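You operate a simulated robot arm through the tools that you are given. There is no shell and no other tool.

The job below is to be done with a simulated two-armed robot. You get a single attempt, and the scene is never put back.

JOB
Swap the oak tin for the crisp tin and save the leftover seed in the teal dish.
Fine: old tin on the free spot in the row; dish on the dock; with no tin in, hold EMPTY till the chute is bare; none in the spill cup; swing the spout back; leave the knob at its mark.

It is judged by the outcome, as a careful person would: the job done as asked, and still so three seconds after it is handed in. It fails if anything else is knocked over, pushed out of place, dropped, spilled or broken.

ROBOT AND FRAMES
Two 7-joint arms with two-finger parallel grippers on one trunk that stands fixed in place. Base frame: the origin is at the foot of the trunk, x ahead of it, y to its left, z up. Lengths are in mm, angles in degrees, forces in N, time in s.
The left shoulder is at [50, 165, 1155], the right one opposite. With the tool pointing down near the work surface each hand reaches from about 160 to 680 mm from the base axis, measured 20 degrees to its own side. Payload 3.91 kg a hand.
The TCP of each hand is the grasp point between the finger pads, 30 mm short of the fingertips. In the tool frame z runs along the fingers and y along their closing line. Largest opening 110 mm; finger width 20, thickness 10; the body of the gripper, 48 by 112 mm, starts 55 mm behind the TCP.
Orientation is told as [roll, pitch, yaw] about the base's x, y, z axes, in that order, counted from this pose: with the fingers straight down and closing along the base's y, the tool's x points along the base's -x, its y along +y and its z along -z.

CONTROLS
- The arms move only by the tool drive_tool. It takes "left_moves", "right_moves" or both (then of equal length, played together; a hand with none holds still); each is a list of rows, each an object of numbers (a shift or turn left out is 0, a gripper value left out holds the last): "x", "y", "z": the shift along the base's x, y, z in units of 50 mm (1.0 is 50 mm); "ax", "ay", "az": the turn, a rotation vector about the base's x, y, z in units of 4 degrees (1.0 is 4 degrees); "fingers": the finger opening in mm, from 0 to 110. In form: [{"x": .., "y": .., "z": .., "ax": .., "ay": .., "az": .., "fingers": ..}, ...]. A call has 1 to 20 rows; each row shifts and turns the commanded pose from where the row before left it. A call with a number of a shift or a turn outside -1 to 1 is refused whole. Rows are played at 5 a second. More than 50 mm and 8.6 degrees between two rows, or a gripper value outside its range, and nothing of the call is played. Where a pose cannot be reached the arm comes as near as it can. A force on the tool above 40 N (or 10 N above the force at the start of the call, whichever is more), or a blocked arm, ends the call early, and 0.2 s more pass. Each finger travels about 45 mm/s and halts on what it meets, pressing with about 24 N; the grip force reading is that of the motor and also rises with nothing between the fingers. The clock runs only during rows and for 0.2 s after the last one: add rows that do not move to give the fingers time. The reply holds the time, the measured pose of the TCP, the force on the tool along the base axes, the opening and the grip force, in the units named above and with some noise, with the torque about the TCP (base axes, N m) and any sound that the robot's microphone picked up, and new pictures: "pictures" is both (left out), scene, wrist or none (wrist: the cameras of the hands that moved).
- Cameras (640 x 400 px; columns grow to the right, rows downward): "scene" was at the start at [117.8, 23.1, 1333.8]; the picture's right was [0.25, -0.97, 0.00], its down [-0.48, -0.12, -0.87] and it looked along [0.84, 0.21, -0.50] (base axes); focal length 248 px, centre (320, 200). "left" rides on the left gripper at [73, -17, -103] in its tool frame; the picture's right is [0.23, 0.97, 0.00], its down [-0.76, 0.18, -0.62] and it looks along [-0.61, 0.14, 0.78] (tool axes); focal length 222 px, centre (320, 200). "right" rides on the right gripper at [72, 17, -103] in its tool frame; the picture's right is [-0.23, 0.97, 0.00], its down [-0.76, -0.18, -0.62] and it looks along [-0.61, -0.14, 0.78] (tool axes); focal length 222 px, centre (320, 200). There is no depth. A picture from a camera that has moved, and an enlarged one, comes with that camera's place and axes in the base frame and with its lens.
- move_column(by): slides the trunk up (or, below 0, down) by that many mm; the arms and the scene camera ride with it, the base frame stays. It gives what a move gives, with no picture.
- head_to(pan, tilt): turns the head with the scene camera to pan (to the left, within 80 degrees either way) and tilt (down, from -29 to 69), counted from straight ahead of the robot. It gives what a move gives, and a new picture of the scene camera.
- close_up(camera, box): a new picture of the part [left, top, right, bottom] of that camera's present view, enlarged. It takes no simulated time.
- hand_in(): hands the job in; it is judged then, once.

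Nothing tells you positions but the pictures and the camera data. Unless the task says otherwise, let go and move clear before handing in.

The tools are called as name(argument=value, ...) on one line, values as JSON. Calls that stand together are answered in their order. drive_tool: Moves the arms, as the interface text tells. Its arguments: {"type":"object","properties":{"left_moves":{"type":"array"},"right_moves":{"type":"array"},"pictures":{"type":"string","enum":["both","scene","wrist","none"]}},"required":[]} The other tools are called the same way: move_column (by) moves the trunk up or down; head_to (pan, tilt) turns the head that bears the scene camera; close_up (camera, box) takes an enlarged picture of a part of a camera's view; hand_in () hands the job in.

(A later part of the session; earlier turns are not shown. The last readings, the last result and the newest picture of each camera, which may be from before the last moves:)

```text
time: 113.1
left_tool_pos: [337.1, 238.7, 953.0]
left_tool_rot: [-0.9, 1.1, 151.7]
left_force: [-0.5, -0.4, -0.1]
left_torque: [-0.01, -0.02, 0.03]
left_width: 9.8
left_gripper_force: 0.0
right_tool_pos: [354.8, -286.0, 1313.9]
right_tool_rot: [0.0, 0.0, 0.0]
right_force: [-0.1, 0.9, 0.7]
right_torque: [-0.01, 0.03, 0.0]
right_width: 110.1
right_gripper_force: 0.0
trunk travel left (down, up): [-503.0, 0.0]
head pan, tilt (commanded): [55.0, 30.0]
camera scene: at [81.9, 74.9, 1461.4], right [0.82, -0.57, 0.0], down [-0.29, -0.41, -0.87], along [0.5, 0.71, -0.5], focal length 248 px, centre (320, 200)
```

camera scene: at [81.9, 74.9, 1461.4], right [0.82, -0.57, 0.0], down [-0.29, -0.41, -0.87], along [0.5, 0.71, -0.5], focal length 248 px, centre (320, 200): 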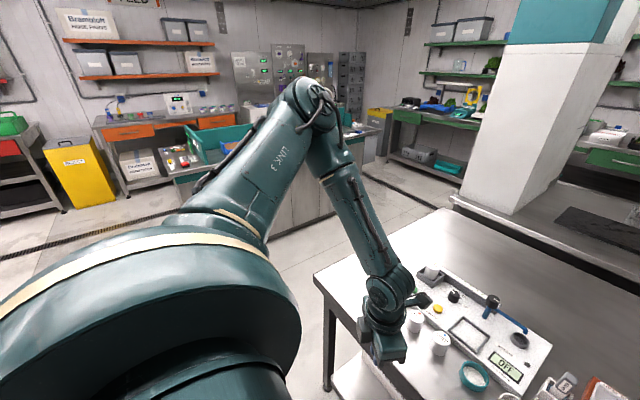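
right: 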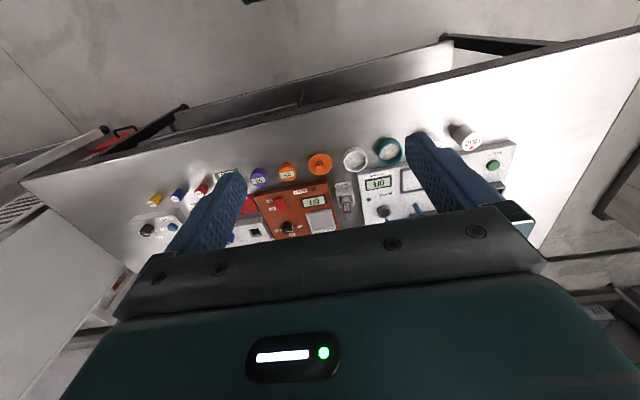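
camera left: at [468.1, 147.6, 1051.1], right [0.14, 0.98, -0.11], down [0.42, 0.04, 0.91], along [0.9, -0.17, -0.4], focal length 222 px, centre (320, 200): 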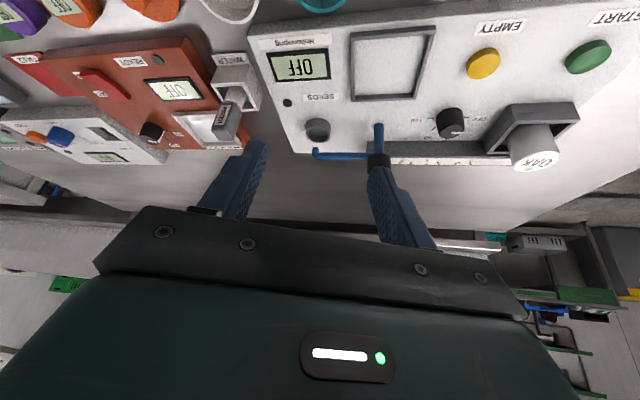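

Now I'll unwind the turn down here, where it should lower the elbow further.

drive_tool(left_moves=[{"az": 1}, {"az": 1}, {"az": 1}, {"az": 1}, {"az": 1}, {"az": 1}, {"az": 1}, {"az": 1}, {"az": 1}, {"az": 1}, {"az": 1}, {"az": 1}, {"az": 1}, {"az": 1}, {"az": 1}, {"az": 1}, {"az": 1}, {"az": 1}], pictures="none")

drive_tool(left_moves=[{"az": 1}, {"az": 1}, {"az": 1}, {"az": 1}, {"az": 1}, {"az": 1}, {"az": 1}, {"az": 1}, {"az": 1}, {"az": 1}, {"az": 1}, {"az": 1}, {"az": 1}, {"az": 1}, {"az": 1}, {"az": 1}, {"az": 1}, {"az": 1}], pictures="none")

drive_tool(left_moves=[{"az": 1}, {"az": 1}, {"az": 1}, {"az": 1}, {"az": 1}, {"az": 1}, {"az": 1}, {"az": 1}, {"az": 1}, {"az": 1}, {"az": 1}, {"az": 1}, {"az": 1}, {"az": 1}, {"az": 1}, {"az": 1}], pictures="scene")

```text
time: 116.9
left_tool_pos: [339.4, 238.4, 952.3]
left_tool_rot: [-0.9, 1.1, -136.1]
left_force: [0.6, -0.1, 0.3]
left_torque: [0.01, 0.0, 0.03]
left_width: 10.1
left_gripper_force: 0.1
right_tool_pos: [354.8, -285.8, 1314.1]
right_tool_rot: [0.0, 0.0, 0.0]
right_force: [0.3, -0.7, 0.0]
right_torque: [-0.03, 0.03, 0.02]
right_width: 110.2
right_gripper_force: 0.0
trunk travel left (down, up): [-503.0, 0.0]
head pan, tilt (commanded): [55.0, 30.0]
```

```text
time: 120.7
left_tool_pos: [338.5, 238.4, 951.4]
left_tool_rot: [-0.9, 1.1, -64.0]
left_force: [0.6, -0.5, -0.2]
left_torque: [0.0, -0.01, 0.01]
left_width: 10.2
left_gripper_force: 0.0
right_tool_pos: [356.2, -285.4, 1314.8]
right_tool_rot: [0.0, -0.1, -0.1]
right_force: [0.0, 1.0, 0.1]
right_torque: [-0.05, 0.01, -0.04]
right_width: 109.8
right_gripper_force: 0.1
trunk travel left (down, up): [-503.0, 0.0]
head pan, tilt (commanded): [55.0, 30.0]
```

```text
time: 124.1
left_tool_pos: [337.9, 238.4, 954.0]
left_tool_rot: [-1.0, 1.1, -0.2]
left_force: [-0.8, -0.4, 0.2]
left_torque: [0.0, 0.01, 0.02]
left_width: 9.9
left_gripper_force: 0.0
right_tool_pos: [355.3, -285.1, 1312.9]
right_tool_rot: [0.0, 0.0, 0.0]
right_force: [-0.4, -0.5, 0.4]
right_torque: [-0.01, 0.0, 0.03]
right_width: 110.0
right_gripper_force: 0.0
trunk travel left (down, up): [-503.0, 0.0]
head pan, tilt (commanded): [55.0, 30.0]
camera scene: at [81.9, 74.9, 1461.4], right [0.82, -0.57, 0.0], down [-0.29, -0.41, -0.87], along [0.5, 0.71, -0.5], focal length 248 px, centre (320, 200)
```

scene: 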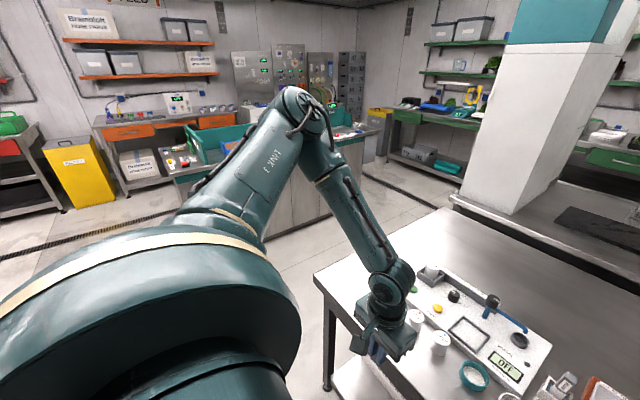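

I'll set the trunk back to mid height and test the forward and inward reach with this posture.

drive_tool(left_moves=[{"z": 0.9}, {"z": 0.9}, {"z": 0.9}, {}], pictures="none")

move_column(by=-150)

drive_tool(left_moves=[{"x": 0.6, "y": -0.3}, {"x": 0.6, "y": -0.3}, {"x": 0.6, "y": -0.3}, {"x": 0.6, "y": -0.3}, {"x": 0.6, "y": -0.3}, {"x": 0.6, "y": -0.3}, {"x": 0.4, "y": -0.3}, {}], pictures="none")

head_to(pan=45, tilt=20)

```text
time: 125.1
left_tool_pos: [340.4, 238.2, 1089.1]
left_tool_rot: [-0.8, 1.2, -0.3]
left_force: [-0.8, 0.3, 0.3]
left_torque: [0.02, 0.03, 0.01]
left_width: 9.9
left_gripper_force: 0.1
right_tool_pos: [356.1, -285.2, 1314.8]
right_tool_rot: [0.0, 0.0, 0.0]
right_force: [0.0, 0.8, 0.3]
right_torque: [0.03, -0.01, 0.01]
right_width: 110.2
right_gripper_force: 0.0
trunk travel left (down, up): [-503.0, 0.0]
head pan, tilt (commanded): [55.0, 30.0]
```

```text
time: 126.9
left_tool_pos: [340.5, 238.1, 938.5]
left_tool_rot: [-0.8, 1.2, -0.1]
left_force: [0.1, -0.8, 0.0]
left_torque: [0.03, 0.0, -0.01]
left_width: 10.1
left_gripper_force: 0.1
right_tool_pos: [355.9, -285.8, 1164.0]
right_tool_rot: [0.1, 0.0, 0.0]
right_force: [0.2, -0.7, -0.8]
right_torque: [0.02, -0.01, -0.02]
right_width: 110.3
right_gripper_force: 0.1
trunk travel left (down, up): [-353.0, 150.0]
head pan, tilt (commanded): [55.0, 30.0]
```

```text
time: 128.7
left_tool_pos: [495.8, 174.2, 955.0]
left_tool_rot: [-1.0, 1.1, -0.3]
left_force: [-0.8, 0.2, -0.8]
left_torque: [-0.03, 0.0, 0.0]
left_width: 10.1
left_gripper_force: 0.1
left hand out of reach, approached as far as the arm can: row 5, 6, 7
right_tool_pos: [355.1, -286.0, 1164.2]
right_tool_rot: [0.0, 0.0, -0.1]
right_force: [-0.2, 0.6, 0.6]
right_torque: [-0.05, 0.0, 0.05]
right_width: 110.2
right_gripper_force: 0.1
trunk travel left (down, up): [-353.0, 150.0]
head pan, tilt (commanded): [55.0, 30.0]
```

```text
time: 129.4
left_tool_pos: [494.9, 174.5, 954.6]
left_tool_rot: [-0.9, 1.1, -0.1]
left_force: [-0.3, 0.0, 0.3]
left_torque: [0.0, 0.03, 0.02]
left_width: 10.2
left_gripper_force: 0.1
right_tool_pos: [355.5, -287.3, 1164.4]
right_tool_rot: [0.0, 0.0, 0.0]
right_force: [-0.5, -0.4, 0.6]
right_torque: [0.02, -0.01, 0.02]
right_width: 109.9
right_gripper_force: 0.1
trunk travel left (down, up): [-353.0, 150.0]
head pan, tilt (commanded): [45.0, 20.0]
camera scene: at [95.9, 66.7, 1327.4], right [0.71, -0.71, 0.0], down [-0.24, -0.24, -0.94], along [0.66, 0.67, -0.34], focal length 248 px, centre (320, 200)
```

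scene: 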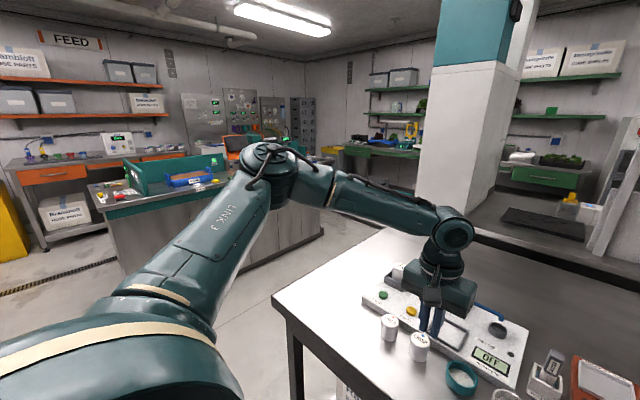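

The left shoulder can't fold its elbow further in, so I'll share the work. The right arm will handle the dish and the spout, and the left arm the tins and the button with a tilted hand. First I'll park the left arm out of the way and square up its small orientation error.

drive_tool(left_moves=[{"x": -0.7, "y": 0.5, "z": 0.4, "ax": 0.22, "ay": -0.28}, {"x": -0.7, "y": 0.5, "z": 0.4}, {"x": -0.7, "y": 0.6, "z": 0.3}, {"x": -0.7, "y": 0.7}, {"x": -0.5, "y": 0.8}, {"y": 0.9}, {"y": 0.9}, {}], pictures="none")

move_column(by=-100)

head_to(pan=12, tilt=38)

```text
time: 131.2
left_tool_pos: [333.3, 420.5, 1008.8]
left_tool_rot: [0.0, 0.0, -0.3]
left_force: [-0.4, 0.3, 0.4]
left_torque: [0.0, -0.01, 0.0]
left_width: 10.1
left_gripper_force: 0.0
right_tool_pos: [355.0, -285.4, 1163.5]
right_tool_rot: [0.0, 0.0, 0.0]
right_force: [0.3, 0.0, -1.2]
right_torque: [0.04, 0.0, -0.01]
right_width: 110.1
right_gripper_force: 0.0
trunk travel left (down, up): [-353.0, 150.0]
head pan, tilt (commanded): [45.0, 20.0]
```

```text
time: 132.5
left_tool_pos: [333.7, 418.8, 910.0]
left_tool_rot: [-0.1, -0.1, -0.1]
left_force: [-0.2, -0.7, 0.0]
left_torque: [-0.02, 0.0, 0.02]
left_width: 9.9
left_gripper_force: 0.1
right_tool_pos: [355.2, -286.2, 1064.5]
right_tool_rot: [0.1, 0.0, 0.0]
right_force: [-0.5, -0.1, -0.8]
right_torque: [0.02, 0.02, -0.01]
right_width: 110.1
right_gripper_force: 0.2
trunk travel left (down, up): [-253.0, 250.0]
head pan, tilt (commanded): [45.0, 20.0]
```

```text
time: 133.5
left_tool_pos: [332.7, 421.0, 909.9]
left_tool_rot: [0.0, 0.0, -0.2]
left_force: [0.5, -0.4, -0.6]
left_torque: [0.01, -0.02, -0.01]
left_width: 10.3
left_gripper_force: 0.1
right_tool_pos: [355.2, -286.0, 1062.8]
right_tool_rot: [0.0, 0.0, 0.0]
right_force: [0.0, 0.5, -0.6]
right_torque: [-0.02, 0.01, -0.02]
right_width: 110.3
right_gripper_force: 0.0
trunk travel left (down, up): [-253.0, 250.0]
head pan, tilt (commanded): [12.0, 38.0]
camera scene: at [114.5, 18.9, 1199.0], right [0.21, -0.98, 0.0], down [-0.6, -0.13, -0.79], along [0.77, 0.16, -0.62], focal length 248 px, centre (320, 200)
```

scene: 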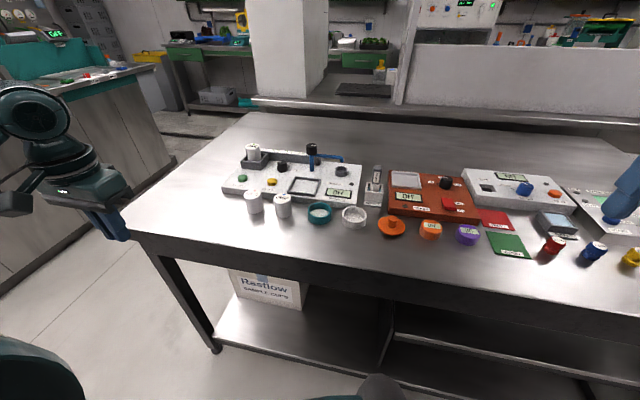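

The view of the bench is good. Now I'll bring the right hand inward and forward, tilting its fingers about 36° outward, to a point above the teal dish.

drive_tool(right_moves=[{"y": 0.9}, {"y": 0.9}, {"y": 0.9}, {"y": 0.9}, {"y": 0.9}, {"y": 0.9}, {"x": 0.3, "y": 0.2, "z": -0.2, "ay": -1, "fingers": 80}, {"x": 0.3, "y": 0.2, "z": -0.2, "ay": -1}, {"x": 0.3, "y": 0.2, "z": -0.2, "ay": -1}, {"x": 0.3, "y": 0.2, "z": -0.2, "ay": -1}, {"x": 0.3, "y": 0.2, "z": -0.2, "ay": -1}, {"x": 0.3, "y": 0.2, "z": -0.2, "ay": -1}, {"x": 0.3, "y": 0.2, "z": -0.2, "ay": -1}, {"x": 0.3, "y": 0.2, "z": -0.2, "ay": -1}, {"x": 0.3, "y": 0.2, "z": -0.2, "ay": -1}, {}], pictures="both")

```text
time: 136.9
left_tool_pos: [333.4, 419.7, 910.1]
left_tool_rot: [0.0, 0.0, -0.2]
left_force: [-0.2, 0.3, 0.3]
left_torque: [-0.03, 0.0, -0.02]
left_width: 9.8
left_gripper_force: 0.0
right_tool_pos: [490.4, 76.7, 974.5]
right_tool_rot: [0.0, -36.0, 0.0]
right_force: [0.3, 0.3, 0.8]
right_torque: [0.0, -0.01, 0.01]
right_width: 80.0
right_gripper_force: 0.1
trunk travel left (down, up): [-253.0, 250.0]
head pan, tilt (commanded): [12.0, 38.0]
camera scene: at [114.5, 18.8, 1199.0], right [0.21, -0.98, 0.0], down [-0.6, -0.13, -0.79], along [0.77, 0.16, -0.62], focal length 248 px, centre (320, 200)
camera right: at [370.0, 92.6, 1015.6], right [0.18, 0.97, 0.13], down [0.25, -0.18, 0.95], along [0.95, -0.14, -0.27], focal length 222 px, centre (320, 200)
```

scene: 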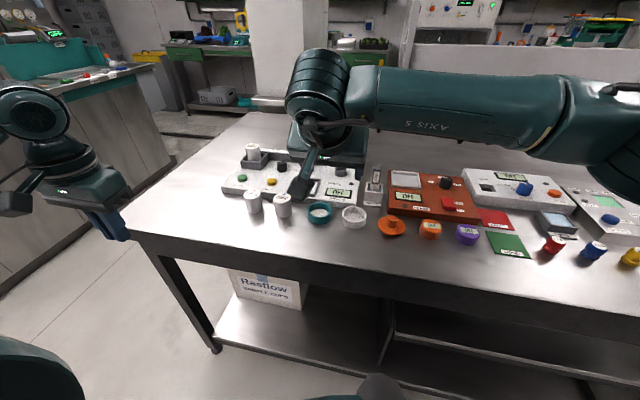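
right: 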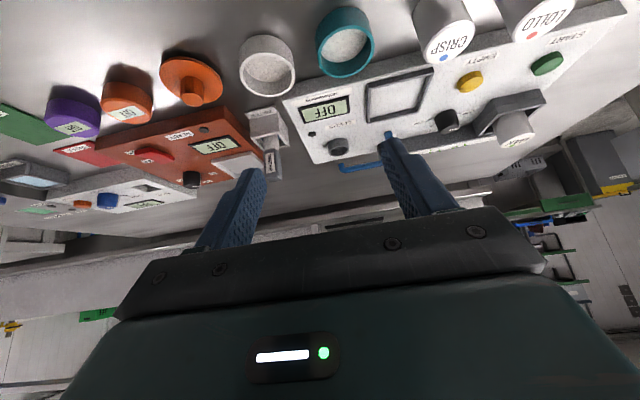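

The right arm reaches here easily. I'll enlarge both views to measure the dish and dock more exactly.

close_up(camera="right", box=[230, 0, 480, 156])

close_up(camera="scene", box=[290, 190, 386, 250])

```text
2.56 times, centred on (355, 78) of right
camera zoom: at [370.0, 92.6, 1015.6], right [0.18, 0.97, 0.13], down [0.25, -0.18, 0.95], along [0.95, -0.14, -0.27], focal length 569 px, centre (230, 512)
```

zoom: 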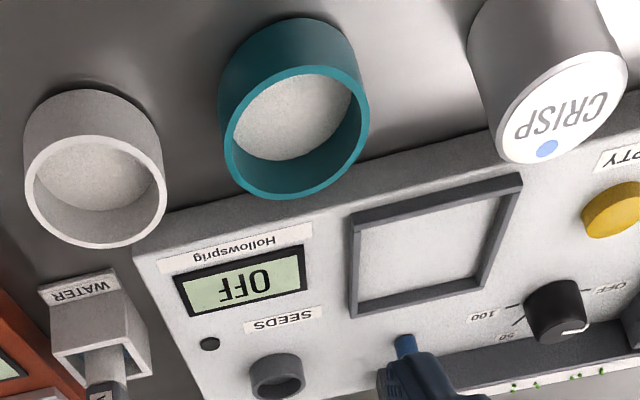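

```text
6.67 times, centred on (338, 220) of scene
camera zoom: at [114.5, 18.8, 1199.0], right [0.21, -0.98, 0.0], down [-0.6, -0.13, -0.79], along [0.77, 0.16, -0.62], focal length 1655 px, centre (200, 67)
```

zoom: 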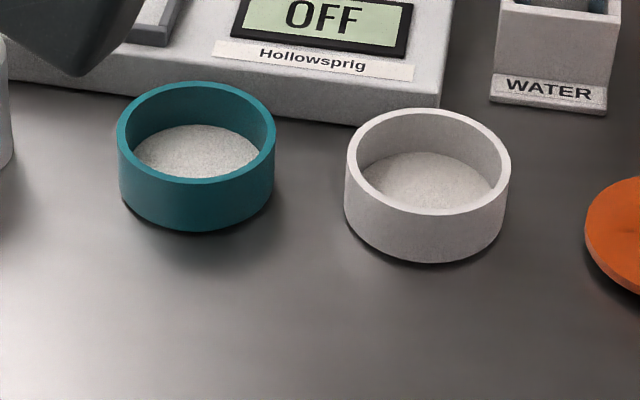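

I'll take tighter close-ups of the dock and the dish for precise edges.

close_up(camera="right", box=[355, 60, 451, 120])

close_up(camera="right", box=[230, 0, 390, 100])

```text
6.67 times, centred on (403, 90) of right
camera zoom: at [370.0, 92.6, 1015.6], right [0.18, 0.97, 0.13], down [0.25, -0.18, 0.95], along [0.95, -0.14, -0.27], focal length 1481 px, centre (-233, 933)
```

zoom: 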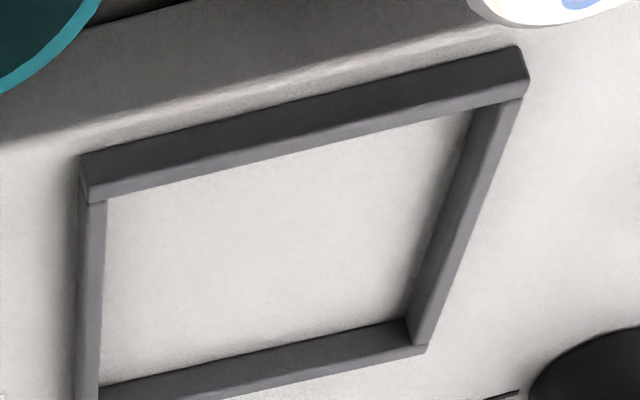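

```text
4.00 times, centred on (310, 50) of right
camera zoom: at [370.0, 92.6, 1015.6], right [0.18, 0.97, 0.13], down [0.25, -0.18, 0.95], along [0.95, -0.14, -0.27], focal length 888 px, centre (360, 800)
```

zoom: 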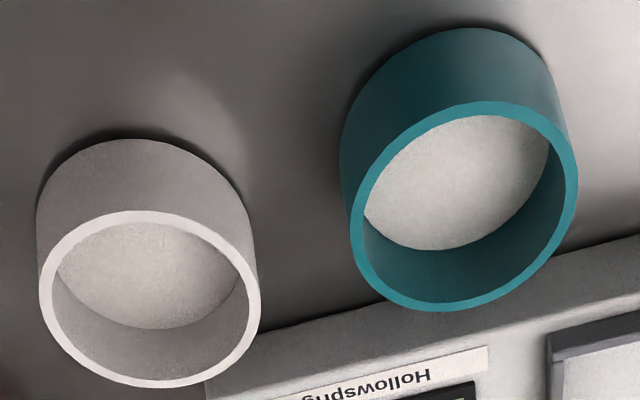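

The teal dish centre is near (539, 111) with its rim at z 830, and the dock centre is near (625, 167.5). I'll set the finger opening and come down to just above the dish.

drive_tool(right_moves=[{"x": 0.366, "y": 0.343, "z": -0.7, "fingers": 66}, {"x": 0.366, "y": 0.343, "z": -0.7}, {}], pictures="both")

close_up(camera="right", box=[200, 0, 460, 200])

close_up(camera="scene", box=[250, 160, 410, 260])

```text
time: 137.7
left_tool_pos: [332.7, 419.7, 909.8]
left_tool_rot: [0.0, 0.0, -0.2]
left_force: [-0.1, 0.5, -1.1]
left_torque: [-0.02, -0.01, -0.02]
left_width: 10.2
left_gripper_force: 0.1
right_tool_pos: [525.9, 109.5, 905.2]
right_tool_rot: [0.1, -36.0, 0.0]
right_force: [-0.7, -0.6, 0.1]
right_torque: [0.01, 0.0, -0.02]
right_width: 66.1
right_gripper_force: 0.1
trunk travel left (down, up): [-253.0, 250.0]
head pan, tilt (commanded): [12.0, 38.0]
camera scene: at [114.6, 18.8, 1199.0], right [0.21, -0.98, 0.0], down [-0.6, -0.13, -0.79], along [0.77, 0.16, -0.62], focal length 248 px, centre (320, 200)
camera right: at [406.1, 125.8, 945.7], right [0.18, 0.97, 0.13], down [0.25, -0.18, 0.95], along [0.95, -0.14, -0.28], focal length 222 px, centre (320, 200)
```

scene: 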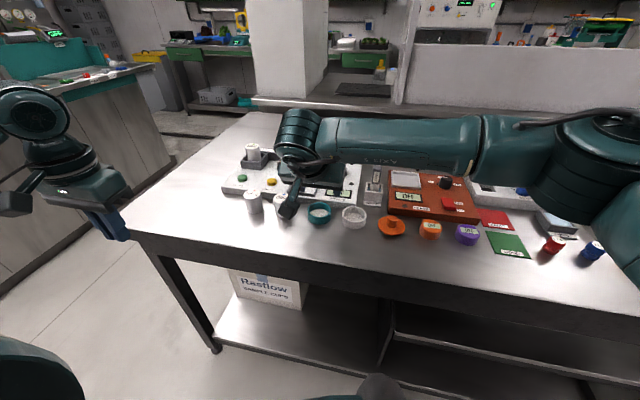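
right: 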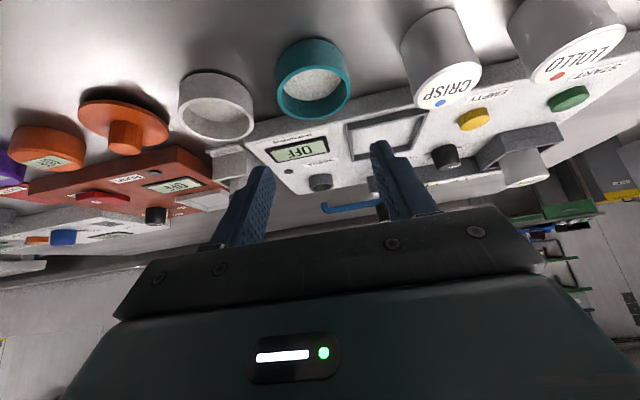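

```text
2.00 times, centred on (330, 100) of right
camera zoom: at [406.1, 125.8, 945.7], right [0.18, 0.97, 0.13], down [0.25, -0.18, 0.95], along [0.95, -0.14, -0.28], focal length 444 px, centre (300, 400)
```

zoom: 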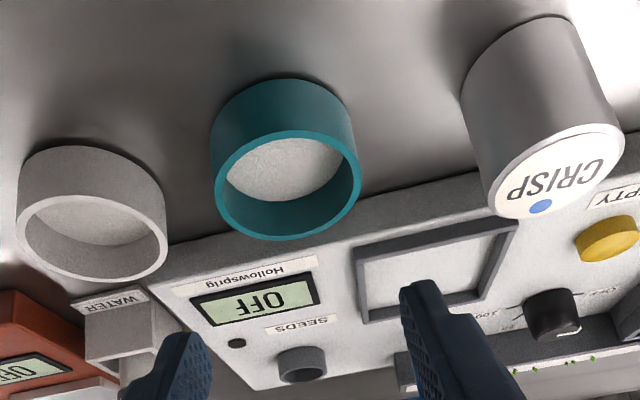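

```text
4.00 times, centred on (330, 210) of scene
camera zoom: at [114.6, 18.8, 1199.0], right [0.21, -0.98, 0.0], down [-0.6, -0.13, -0.79], along [0.77, 0.16, -0.62], focal length 993 px, centre (280, 160)
```

zoom: 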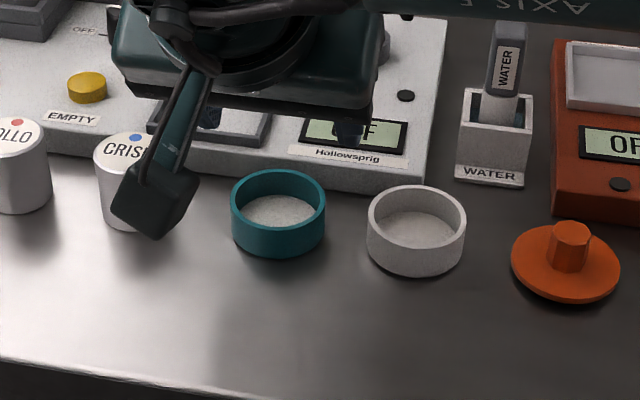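

I'll correct by a couple of mm and lower to just above the rim to check that the fingers straddle the dish.

drive_tool(right_moves=[{"x": 0.03, "y": 0.05, "z": -0.4}, {"z": -0.3}, {}, {}], pictures="both")

close_up(camera="right", box=[200, 20, 440, 170])

close_up(camera="scene", box=[270, 170, 390, 245])

```text
time: 138.7
left_tool_pos: [334.7, 419.9, 910.0]
left_tool_rot: [0.0, -0.1, -0.1]
left_force: [-0.6, 0.0, 0.5]
left_torque: [-0.01, 0.0, 0.01]
left_width: 9.9
left_gripper_force: 0.1
right_tool_pos: [525.9, 110.7, 868.2]
right_tool_rot: [0.1, -36.0, 0.0]
right_force: [-0.9, 0.5, 0.4]
right_torque: [0.04, 0.03, 0.0]
right_width: 66.2
right_gripper_force: 0.0
trunk travel left (down, up): [-253.0, 250.0]
head pan, tilt (commanded): [12.0, 38.0]
camera scene: at [114.5, 18.8, 1199.0], right [0.21, -0.98, 0.0], down [-0.6, -0.13, -0.79], along [0.77, 0.16, -0.62], focal length 248 px, centre (320, 200)
camera right: at [407.2, 128.1, 910.5], right [0.18, 0.97, 0.13], down [0.25, -0.18, 0.95], along [0.95, -0.14, -0.28], focal length 222 px, centre (320, 200)
```

scene: 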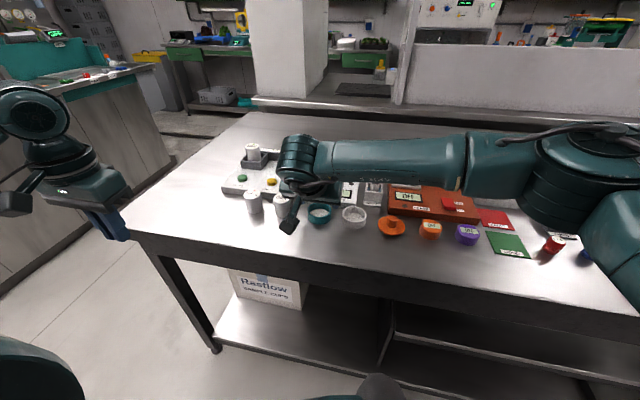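
right: 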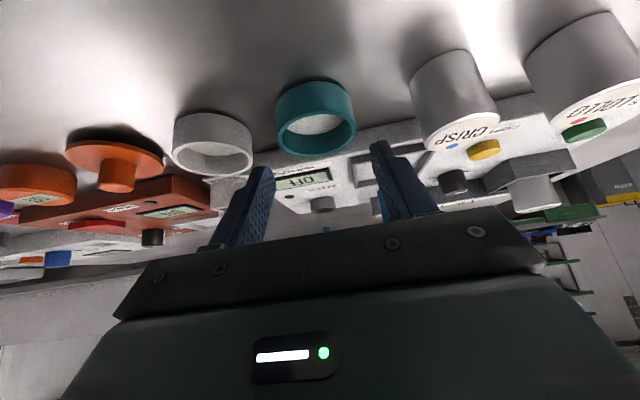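

```text
2.67 times, centred on (320, 95) of right
camera zoom: at [407.2, 128.1, 910.5], right [0.18, 0.97, 0.13], down [0.25, -0.18, 0.95], along [0.95, -0.14, -0.28], focal length 592 px, centre (320, 480)
```

zoom: 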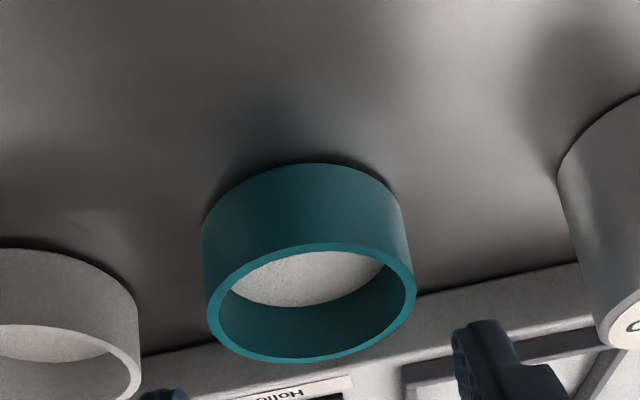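

```text
5.33 times, centred on (330, 208) of scene
camera zoom: at [114.5, 18.8, 1199.0], right [0.21, -0.98, 0.0], down [-0.6, -0.13, -0.79], along [0.77, 0.16, -0.62], focal length 1324 px, centre (267, 160)
```

zoom: 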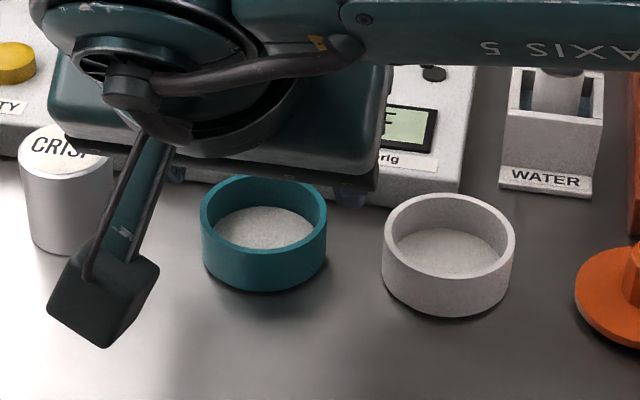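

The fingers line up on either side of the dish with about 5 mm to spare. I'll lower the last 21 mm and close gently.

drive_tool(right_moves=[{"z": -0.2}, {"z": -0.22}, {}], pictures="wrist")

drive_tool(right_moves=[{"fingers": 58}, {"fingers": 54}, {"fingers": 50}, {"fingers": 46}, {}], pictures="both")

```text
time: 139.5
left_tool_pos: [333.8, 420.1, 910.6]
left_tool_rot: [0.0, 0.0, -0.2]
left_force: [0.0, -0.1, -0.4]
left_torque: [-0.03, 0.0, 0.03]
left_width: 10.1
left_gripper_force: 0.1
right_tool_pos: [528.6, 112.7, 847.2]
right_tool_rot: [0.0, -36.0, -0.1]
right_force: [-0.6, 0.2, -0.9]
right_torque: [-0.01, 0.0, -0.03]
right_width: 66.1
right_gripper_force: 0.1
trunk travel left (down, up): [-253.0, 250.0]
head pan, tilt (commanded): [12.0, 38.0]
camera right: at [407.8, 128.6, 889.7], right [0.18, 0.97, 0.13], down [0.25, -0.18, 0.95], along [0.95, -0.14, -0.28], focal length 222 px, centre (320, 200)
```

right: 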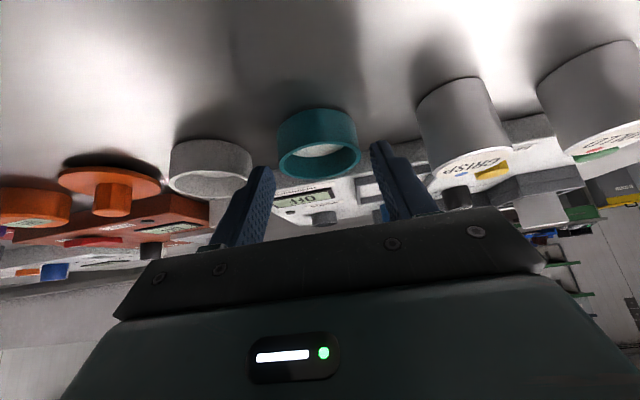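

```text
time: 140.7
left_tool_pos: [333.4, 420.6, 909.6]
left_tool_rot: [0.0, -0.2, -0.2]
left_force: [0.6, 0.4, -0.1]
left_torque: [0.01, 0.04, -0.02]
left_width: 10.0
left_gripper_force: 0.0
right_tool_pos: [526.8, 110.7, 849.7]
right_tool_rot: [0.0, -36.0, 0.0]
right_force: [-1.4, 0.1, 4.5]
right_torque: [0.02, -0.04, -0.02]
right_width: 46.9
right_gripper_force: 4.8
trunk travel left (down, up): [-253.0, 250.0]
head pan, tilt (commanded): [12.0, 38.0]
camera scene: at [113.9, 18.7, 1199.1], right [0.21, -0.98, 0.0], down [-0.6, -0.13, -0.79], along [0.77, 0.16, -0.62], focal length 248 px, centre (320, 200)
camera right: at [407.3, 128.5, 890.2], right [0.18, 0.97, 0.13], down [0.25, -0.18, 0.95], along [0.95, -0.14, -0.28], focal length 222 px, centre (320, 200)
```

scene: 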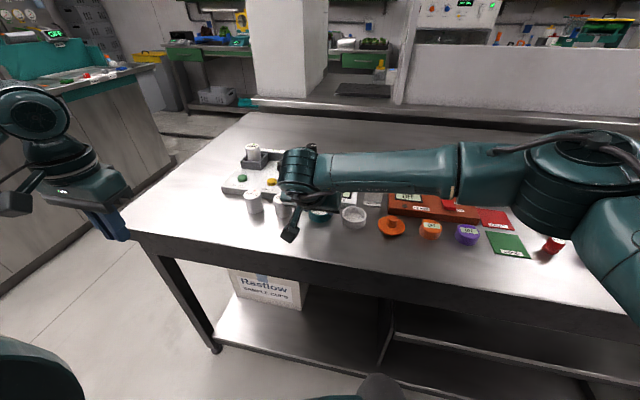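
right: 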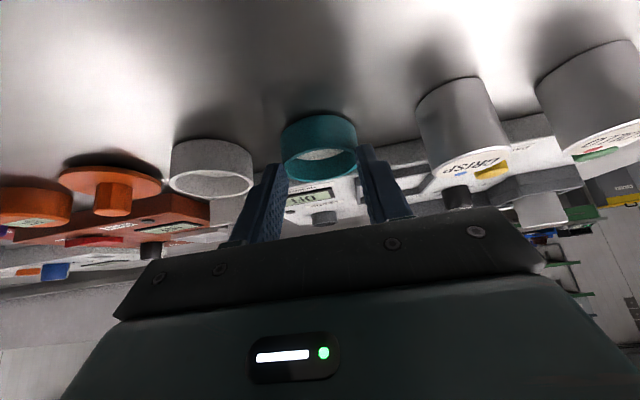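

The grip closed to about 47 mm, less than the dish's width of about 55 mm. I'll look closely at where the fingers touch before lifting.

close_up(camera="right", box=[230, 90, 420, 210])

close_up(camera="scene", box=[270, 170, 382, 240])

```text
3.33 times, centred on (325, 150) of right
camera zoom: at [407.3, 128.5, 890.2], right [0.18, 0.97, 0.13], down [0.25, -0.18, 0.95], along [0.95, -0.14, -0.28], focal length 740 px, centre (303, 367)
```

zoom: 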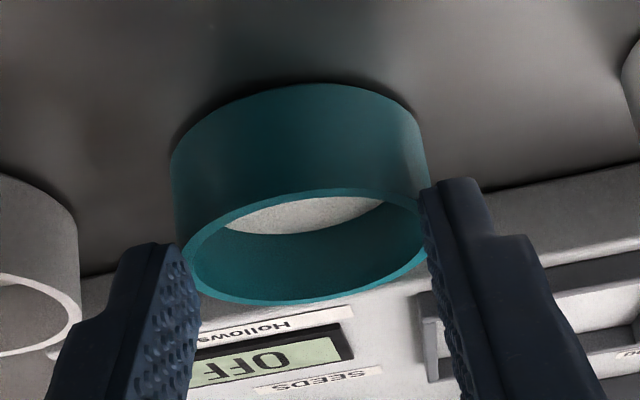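

```text
5.71 times, centred on (326, 205) of scene
camera zoom: at [113.9, 18.7, 1199.1], right [0.21, -0.98, 0.0], down [-0.6, -0.13, -0.79], along [0.77, 0.16, -0.62], focal length 1419 px, centre (286, 171)
```

zoom: 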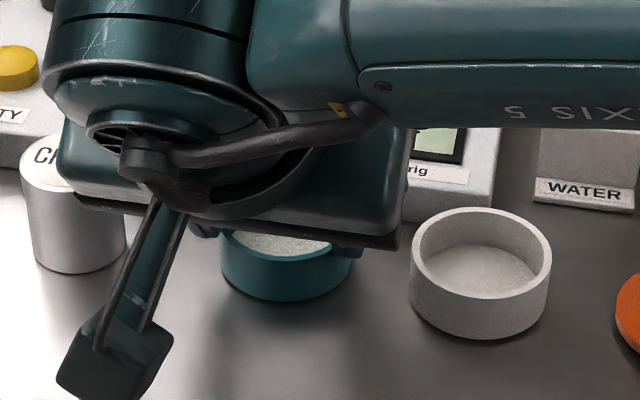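

The fingertips rode up onto the rim, so they need to sit a little lower. I'll open, lower in small steps, and watch for contact with the bench.

drive_tool(right_moves=[{"fingers": 66}, {"fingers": 66}, {}], pictures="none")

drive_tool(right_moves=[{"z": -0.04}, {"z": -0.04}, {}], pictures="wrist")

close_up(camera="right", box=[230, 90, 420, 210])

```text
time: 141.5
left_tool_pos: [333.8, 419.8, 909.9]
left_tool_rot: [-0.1, 0.1, -0.2]
left_force: [0.4, 0.1, 0.3]
left_torque: [0.0, 0.0, 0.0]
left_width: 10.1
left_gripper_force: 0.0
right_tool_pos: [528.1, 111.0, 849.2]
right_tool_rot: [0.1, -35.9, 0.0]
right_force: [0.2, -0.2, -0.7]
right_torque: [0.01, 0.0, 0.0]
right_width: 65.8
right_gripper_force: 0.0
trunk travel left (down, up): [-253.0, 250.0]
head pan, tilt (commanded): [12.0, 38.0]
```

```text
time: 142.3
left_tool_pos: [332.6, 418.6, 909.5]
left_tool_rot: [0.1, -0.1, -0.3]
left_force: [0.4, -1.0, 0.3]
left_torque: [-0.01, 0.0, 0.0]
left_width: 10.1
left_gripper_force: 0.1
right_tool_pos: [528.3, 110.8, 844.1]
right_tool_rot: [0.0, -36.0, 0.1]
right_force: [0.7, 0.5, 0.1]
right_torque: [0.0, 0.0, 0.04]
right_width: 66.1
right_gripper_force: 0.1
trunk travel left (down, up): [-253.0, 250.0]
head pan, tilt (commanded): [12.0, 38.0]
camera right: at [408.4, 128.3, 885.6], right [0.18, 0.97, 0.13], down [0.25, -0.18, 0.95], along [0.95, -0.14, -0.28], focal length 222 px, centre (320, 200)
```

right: 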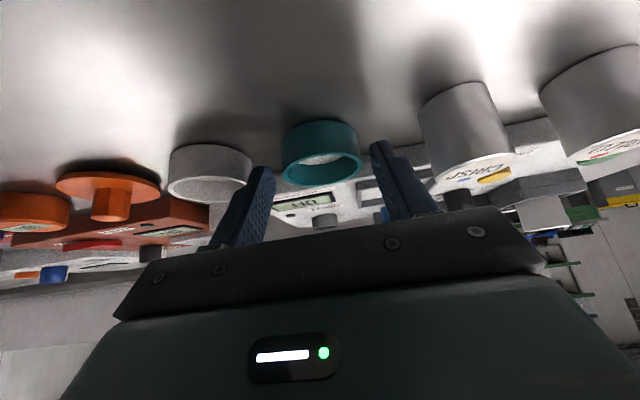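

```text
3.33 times, centred on (325, 150) of right
camera zoom: at [408.4, 128.3, 885.6], right [0.18, 0.97, 0.13], down [0.25, -0.18, 0.95], along [0.95, -0.14, -0.28], focal length 740 px, centre (303, 367)
```

zoom: 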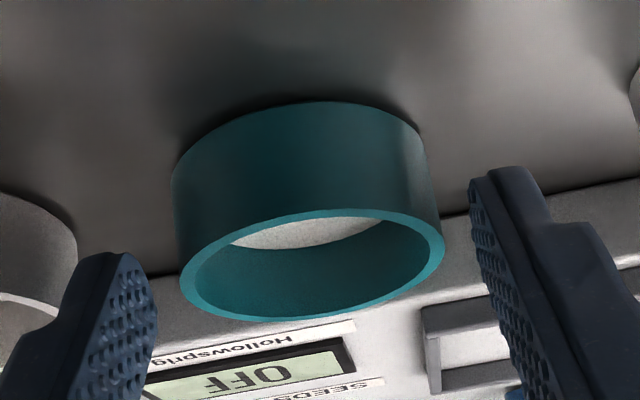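

The fingertips now sit about 12 mm below the rim. I'll lower another 2 mm and close again, watching for any ride-up.

drive_tool(right_moves=[{"z": -0.04, "x": 0.02}, {"fingers": 58}, {"fingers": 55}, {"fingers": 53}, {"fingers": 51}, {}], pictures="wrist")

close_up(camera="right", box=[230, 90, 420, 210])

```text
time: 143.7
left_tool_pos: [333.8, 418.8, 909.5]
left_tool_rot: [0.0, 0.0, -0.2]
left_force: [0.1, 0.2, -0.4]
left_torque: [0.0, 0.04, 0.01]
left_width: 10.0
left_gripper_force: 0.1
right_tool_pos: [529.4, 112.0, 842.2]
right_tool_rot: [0.0, -36.0, 0.0]
right_force: [-1.0, -0.9, 0.4]
right_torque: [0.0, -0.01, -0.01]
right_width: 54.9
right_gripper_force: 23.9
trunk travel left (down, up): [-253.0, 250.0]
head pan, tilt (commanded): [12.0, 38.0]
camera right: at [409.1, 128.5, 883.4], right [0.18, 0.97, 0.13], down [0.25, -0.18, 0.95], along [0.95, -0.14, -0.28], focal length 222 px, centre (320, 200)
```

right: 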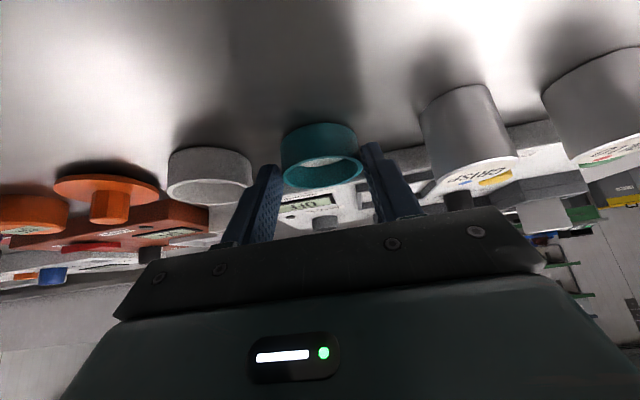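

```text
3.33 times, centred on (325, 150) of right
camera zoom: at [409.1, 128.5, 883.4], right [0.18, 0.97, 0.13], down [0.25, -0.18, 0.95], along [0.95, -0.14, -0.28], focal length 740 px, centre (303, 367)
```

zoom: 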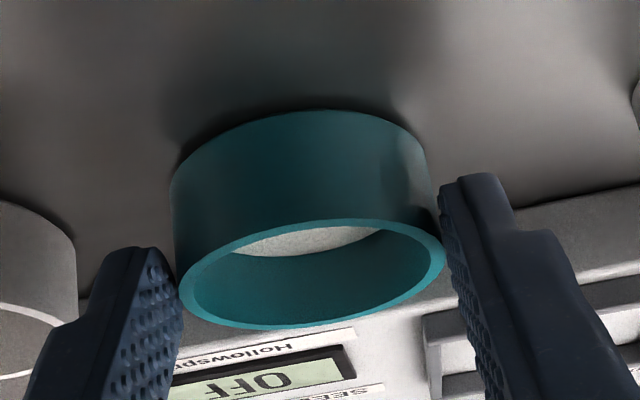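

The grip is now firm at 54.9 mm, which matches the dish's diameter. I'll lift it straight up 60 mm and check that it stays level.

drive_tool(right_moves=[{"z": 0.2}, {"z": 0.4}, {"z": 0.6}, {}], pictures="both")

close_up(camera="right", box=[230, 90, 420, 210])

close_up(camera="scene", box=[250, 150, 394, 240])

```text
time: 144.7
left_tool_pos: [334.6, 420.2, 909.7]
left_tool_rot: [0.1, -0.1, -0.2]
left_force: [-0.4, 0.5, 0.3]
left_torque: [0.01, -0.04, -0.01]
left_width: 9.8
left_gripper_force: 0.0
right_tool_pos: [530.4, 112.4, 902.6]
right_tool_rot: [0.0, -36.0, -0.1]
right_force: [-0.5, -0.5, -1.2]
right_torque: [-0.01, -0.01, 0.04]
right_width: 54.8
right_gripper_force: 23.8
trunk travel left (down, up): [-253.0, 250.0]
head pan, tilt (commanded): [12.0, 38.0]
camera scene: at [114.5, 18.8, 1199.0], right [0.21, -0.98, 0.0], down [-0.6, -0.13, -0.79], along [0.77, 0.16, -0.62], focal length 248 px, centre (320, 200)
camera right: at [410.4, 128.1, 945.4], right [0.18, 0.97, 0.13], down [0.25, -0.18, 0.95], along [0.95, -0.14, -0.28], focal length 222 px, centre (320, 200)
```

scene: 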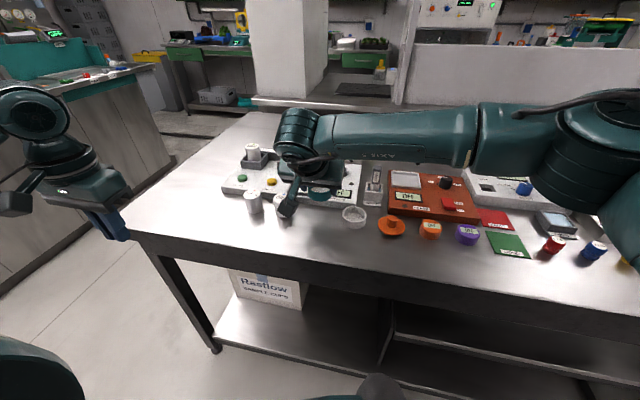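
right: 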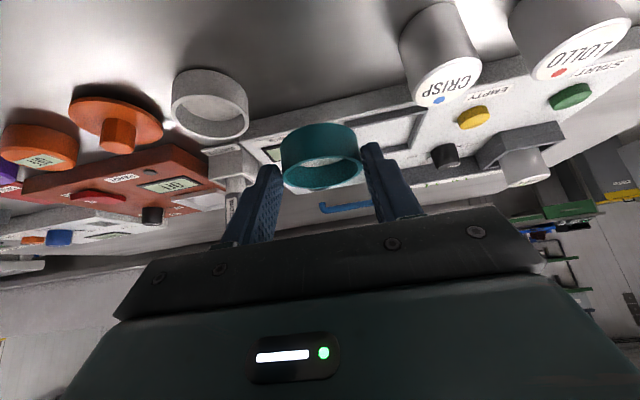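

```text
3.33 times, centred on (325, 150) of right
camera zoom: at [410.4, 128.1, 945.4], right [0.18, 0.97, 0.13], down [0.25, -0.18, 0.95], along [0.95, -0.14, -0.28], focal length 740 px, centre (303, 367)
```

zoom: 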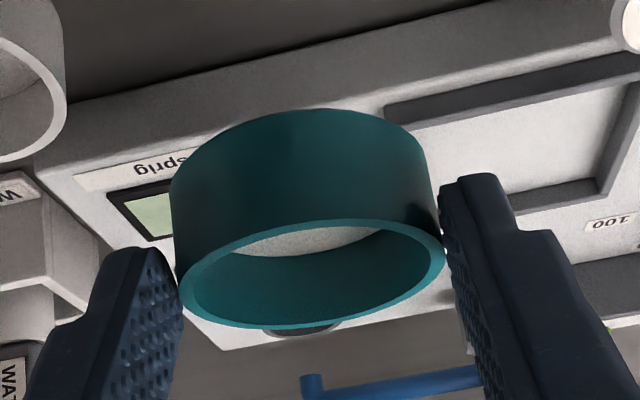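

```text
4.44 times, centred on (322, 195) of scene
camera zoom: at [114.5, 18.8, 1199.0], right [0.21, -0.98, 0.0], down [-0.6, -0.13, -0.79], along [0.77, 0.16, -0.62], focal length 1103 px, centre (311, 222)
```

zoom: 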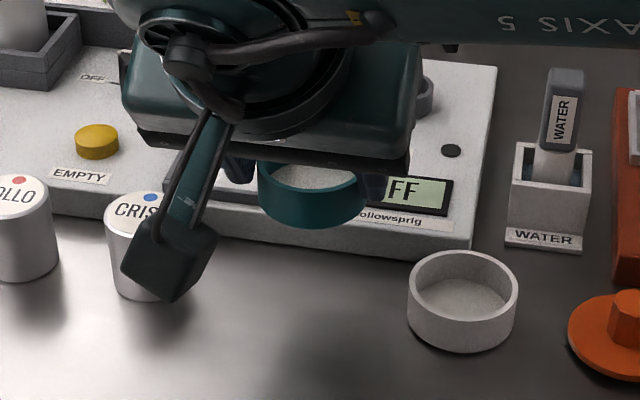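

The dish is held level. I'll carry it forward and across to above the dock, then check the alignment before lowering.

drive_tool(right_moves=[{"x": 0.56}, {"x": 0.56}, {"x": 0.56, "y": 0.3}, {"y": 0.4}, {"y": 0.41}, {}], pictures="both")

close_up(camera="right", box=[230, 70, 420, 190])

close_up(camera="scene", box=[250, 140, 394, 230])

```text
time: 146.1
left_tool_pos: [333.7, 420.3, 909.1]
left_tool_rot: [0.0, 0.1, -0.2]
left_force: [-0.1, -1.0, -0.6]
left_torque: [-0.02, -0.02, 0.02]
left_width: 9.9
left_gripper_force: 0.3
right_tool_pos: [614.2, 156.0, 901.3]
right_tool_rot: [-0.1, -36.0, -0.1]
right_force: [0.2, -0.6, -0.1]
right_torque: [-0.02, 0.0, 0.01]
right_width: 54.5
right_gripper_force: 23.6
right hand out of reach, approached as far as the arm can: row 5
trunk travel left (down, up): [-253.0, 250.0]
head pan, tilt (commanded): [12.0, 38.0]
camera scene: at [114.6, 18.9, 1199.0], right [0.21, -0.98, 0.0], down [-0.6, -0.13, -0.79], along [0.77, 0.16, -0.62], focal length 248 px, centre (320, 200)
camera right: at [493.1, 173.5, 943.0], right [0.18, 0.97, 0.13], down [0.25, -0.18, 0.95], along [0.95, -0.14, -0.28], focal length 222 px, centre (320, 200)
```

scene: 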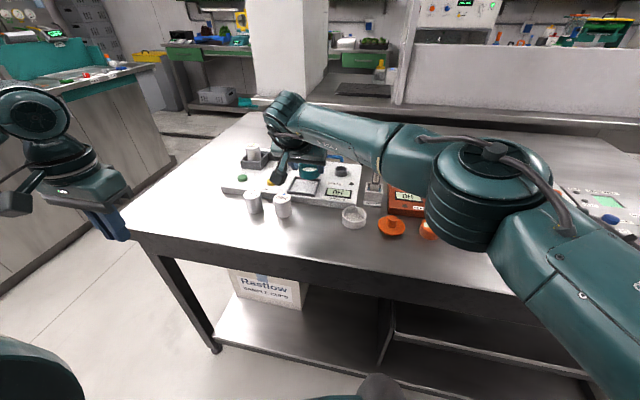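
right: 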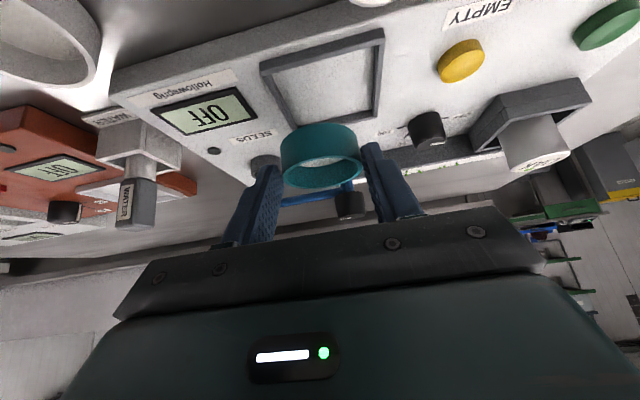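

```text
3.33 times, centred on (325, 130) of right
camera zoom: at [493.1, 173.5, 943.0], right [0.18, 0.97, 0.13], down [0.25, -0.18, 0.95], along [0.95, -0.14, -0.28], focal length 740 px, centre (303, 433)
```

zoom: 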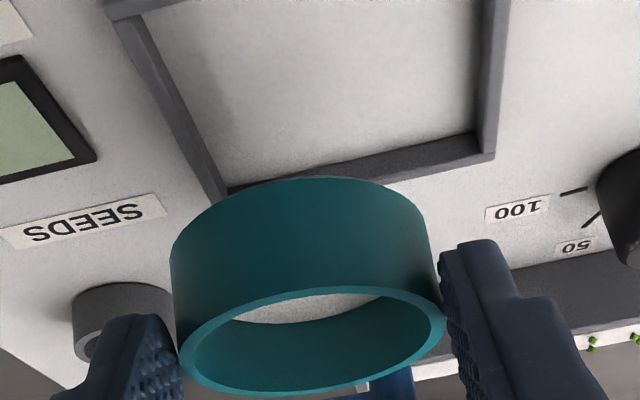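

```text
4.44 times, centred on (322, 185) of scene
camera zoom: at [114.6, 18.9, 1199.0], right [0.21, -0.98, 0.0], down [-0.6, -0.13, -0.79], along [0.77, 0.16, -0.62], focal length 1103 px, centre (311, 267)
```

zoom: 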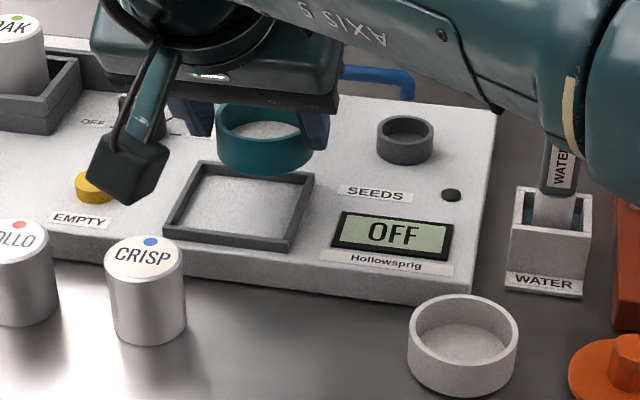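

The right arm hit its limit about 11 mm short in y. The dish is round, so I'll turn the hand about 25° toward the left, which brings the wrist to an easier place, and then finish centring over the dock.

drive_tool(right_moves=[{"az": 0.9}, {"az": 0.9}, {"az": 0.9}, {"az": 0.9}, {"az": 0.9}, {"az": 0.9}, {"az": 0.9}, {}], pictures="wrist")

close_up(camera="right", box=[220, 40, 440, 180])

close_up(camera="scene", box=[250, 140, 394, 230])

```text
time: 147.9
left_tool_pos: [333.8, 419.9, 909.4]
left_tool_rot: [0.0, 0.0, -0.3]
left_force: [0.2, -0.5, 0.2]
left_torque: [-0.01, -0.01, -0.04]
left_width: 10.1
left_gripper_force: 0.1
right_tool_pos: [613.6, 157.5, 902.9]
right_tool_rot: [0.2, -36.0, 25.2]
right_force: [-0.4, -0.2, -1.0]
right_torque: [-0.02, 0.01, 0.03]
right_width: 54.7
right_gripper_force: 23.9
trunk travel left (down, up): [-253.0, 250.0]
head pan, tilt (commanded): [12.0, 38.0]
camera right: at [497.6, 120.9, 944.0], right [-0.25, 0.96, 0.13], down [0.3, -0.05, 0.95], along [0.92, 0.28, -0.28], focal length 222 px, centre (320, 200)
```

right: 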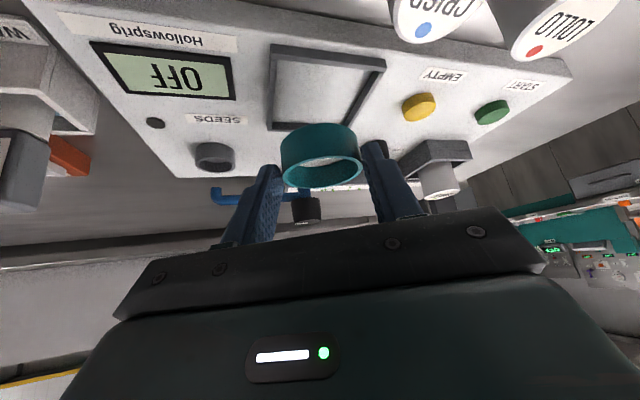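

```text
2.86 times, centred on (330, 110) of right
camera zoom: at [497.6, 120.9, 944.0], right [-0.25, 0.96, 0.13], down [0.3, -0.05, 0.95], along [0.92, 0.28, -0.28], focal length 635 px, centre (291, 457)
```

zoom: 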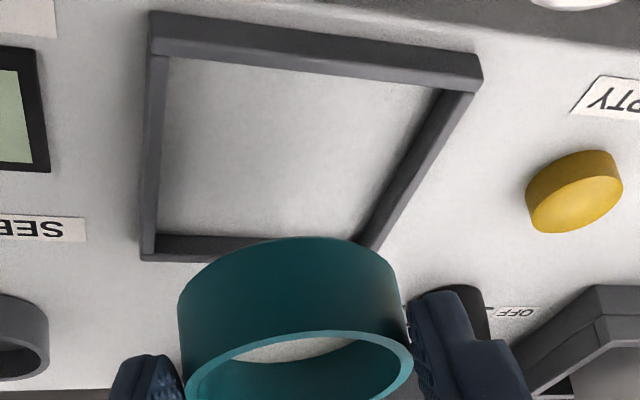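

```text
4.44 times, centred on (322, 185) of scene
camera zoom: at [114.6, 18.8, 1199.0], right [0.21, -0.98, 0.0], down [-0.6, -0.13, -0.79], along [0.77, 0.16, -0.62], focal length 1103 px, centre (311, 267)
```

zoom: 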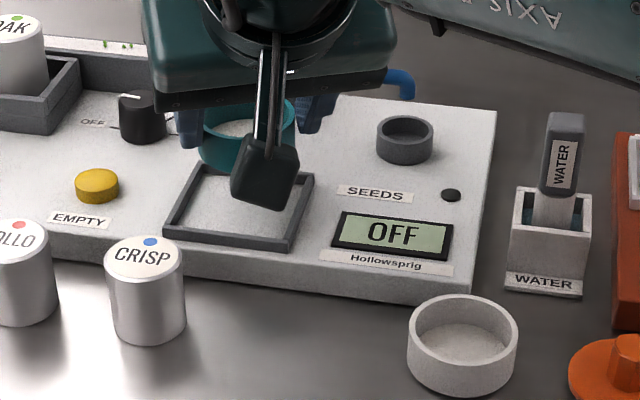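

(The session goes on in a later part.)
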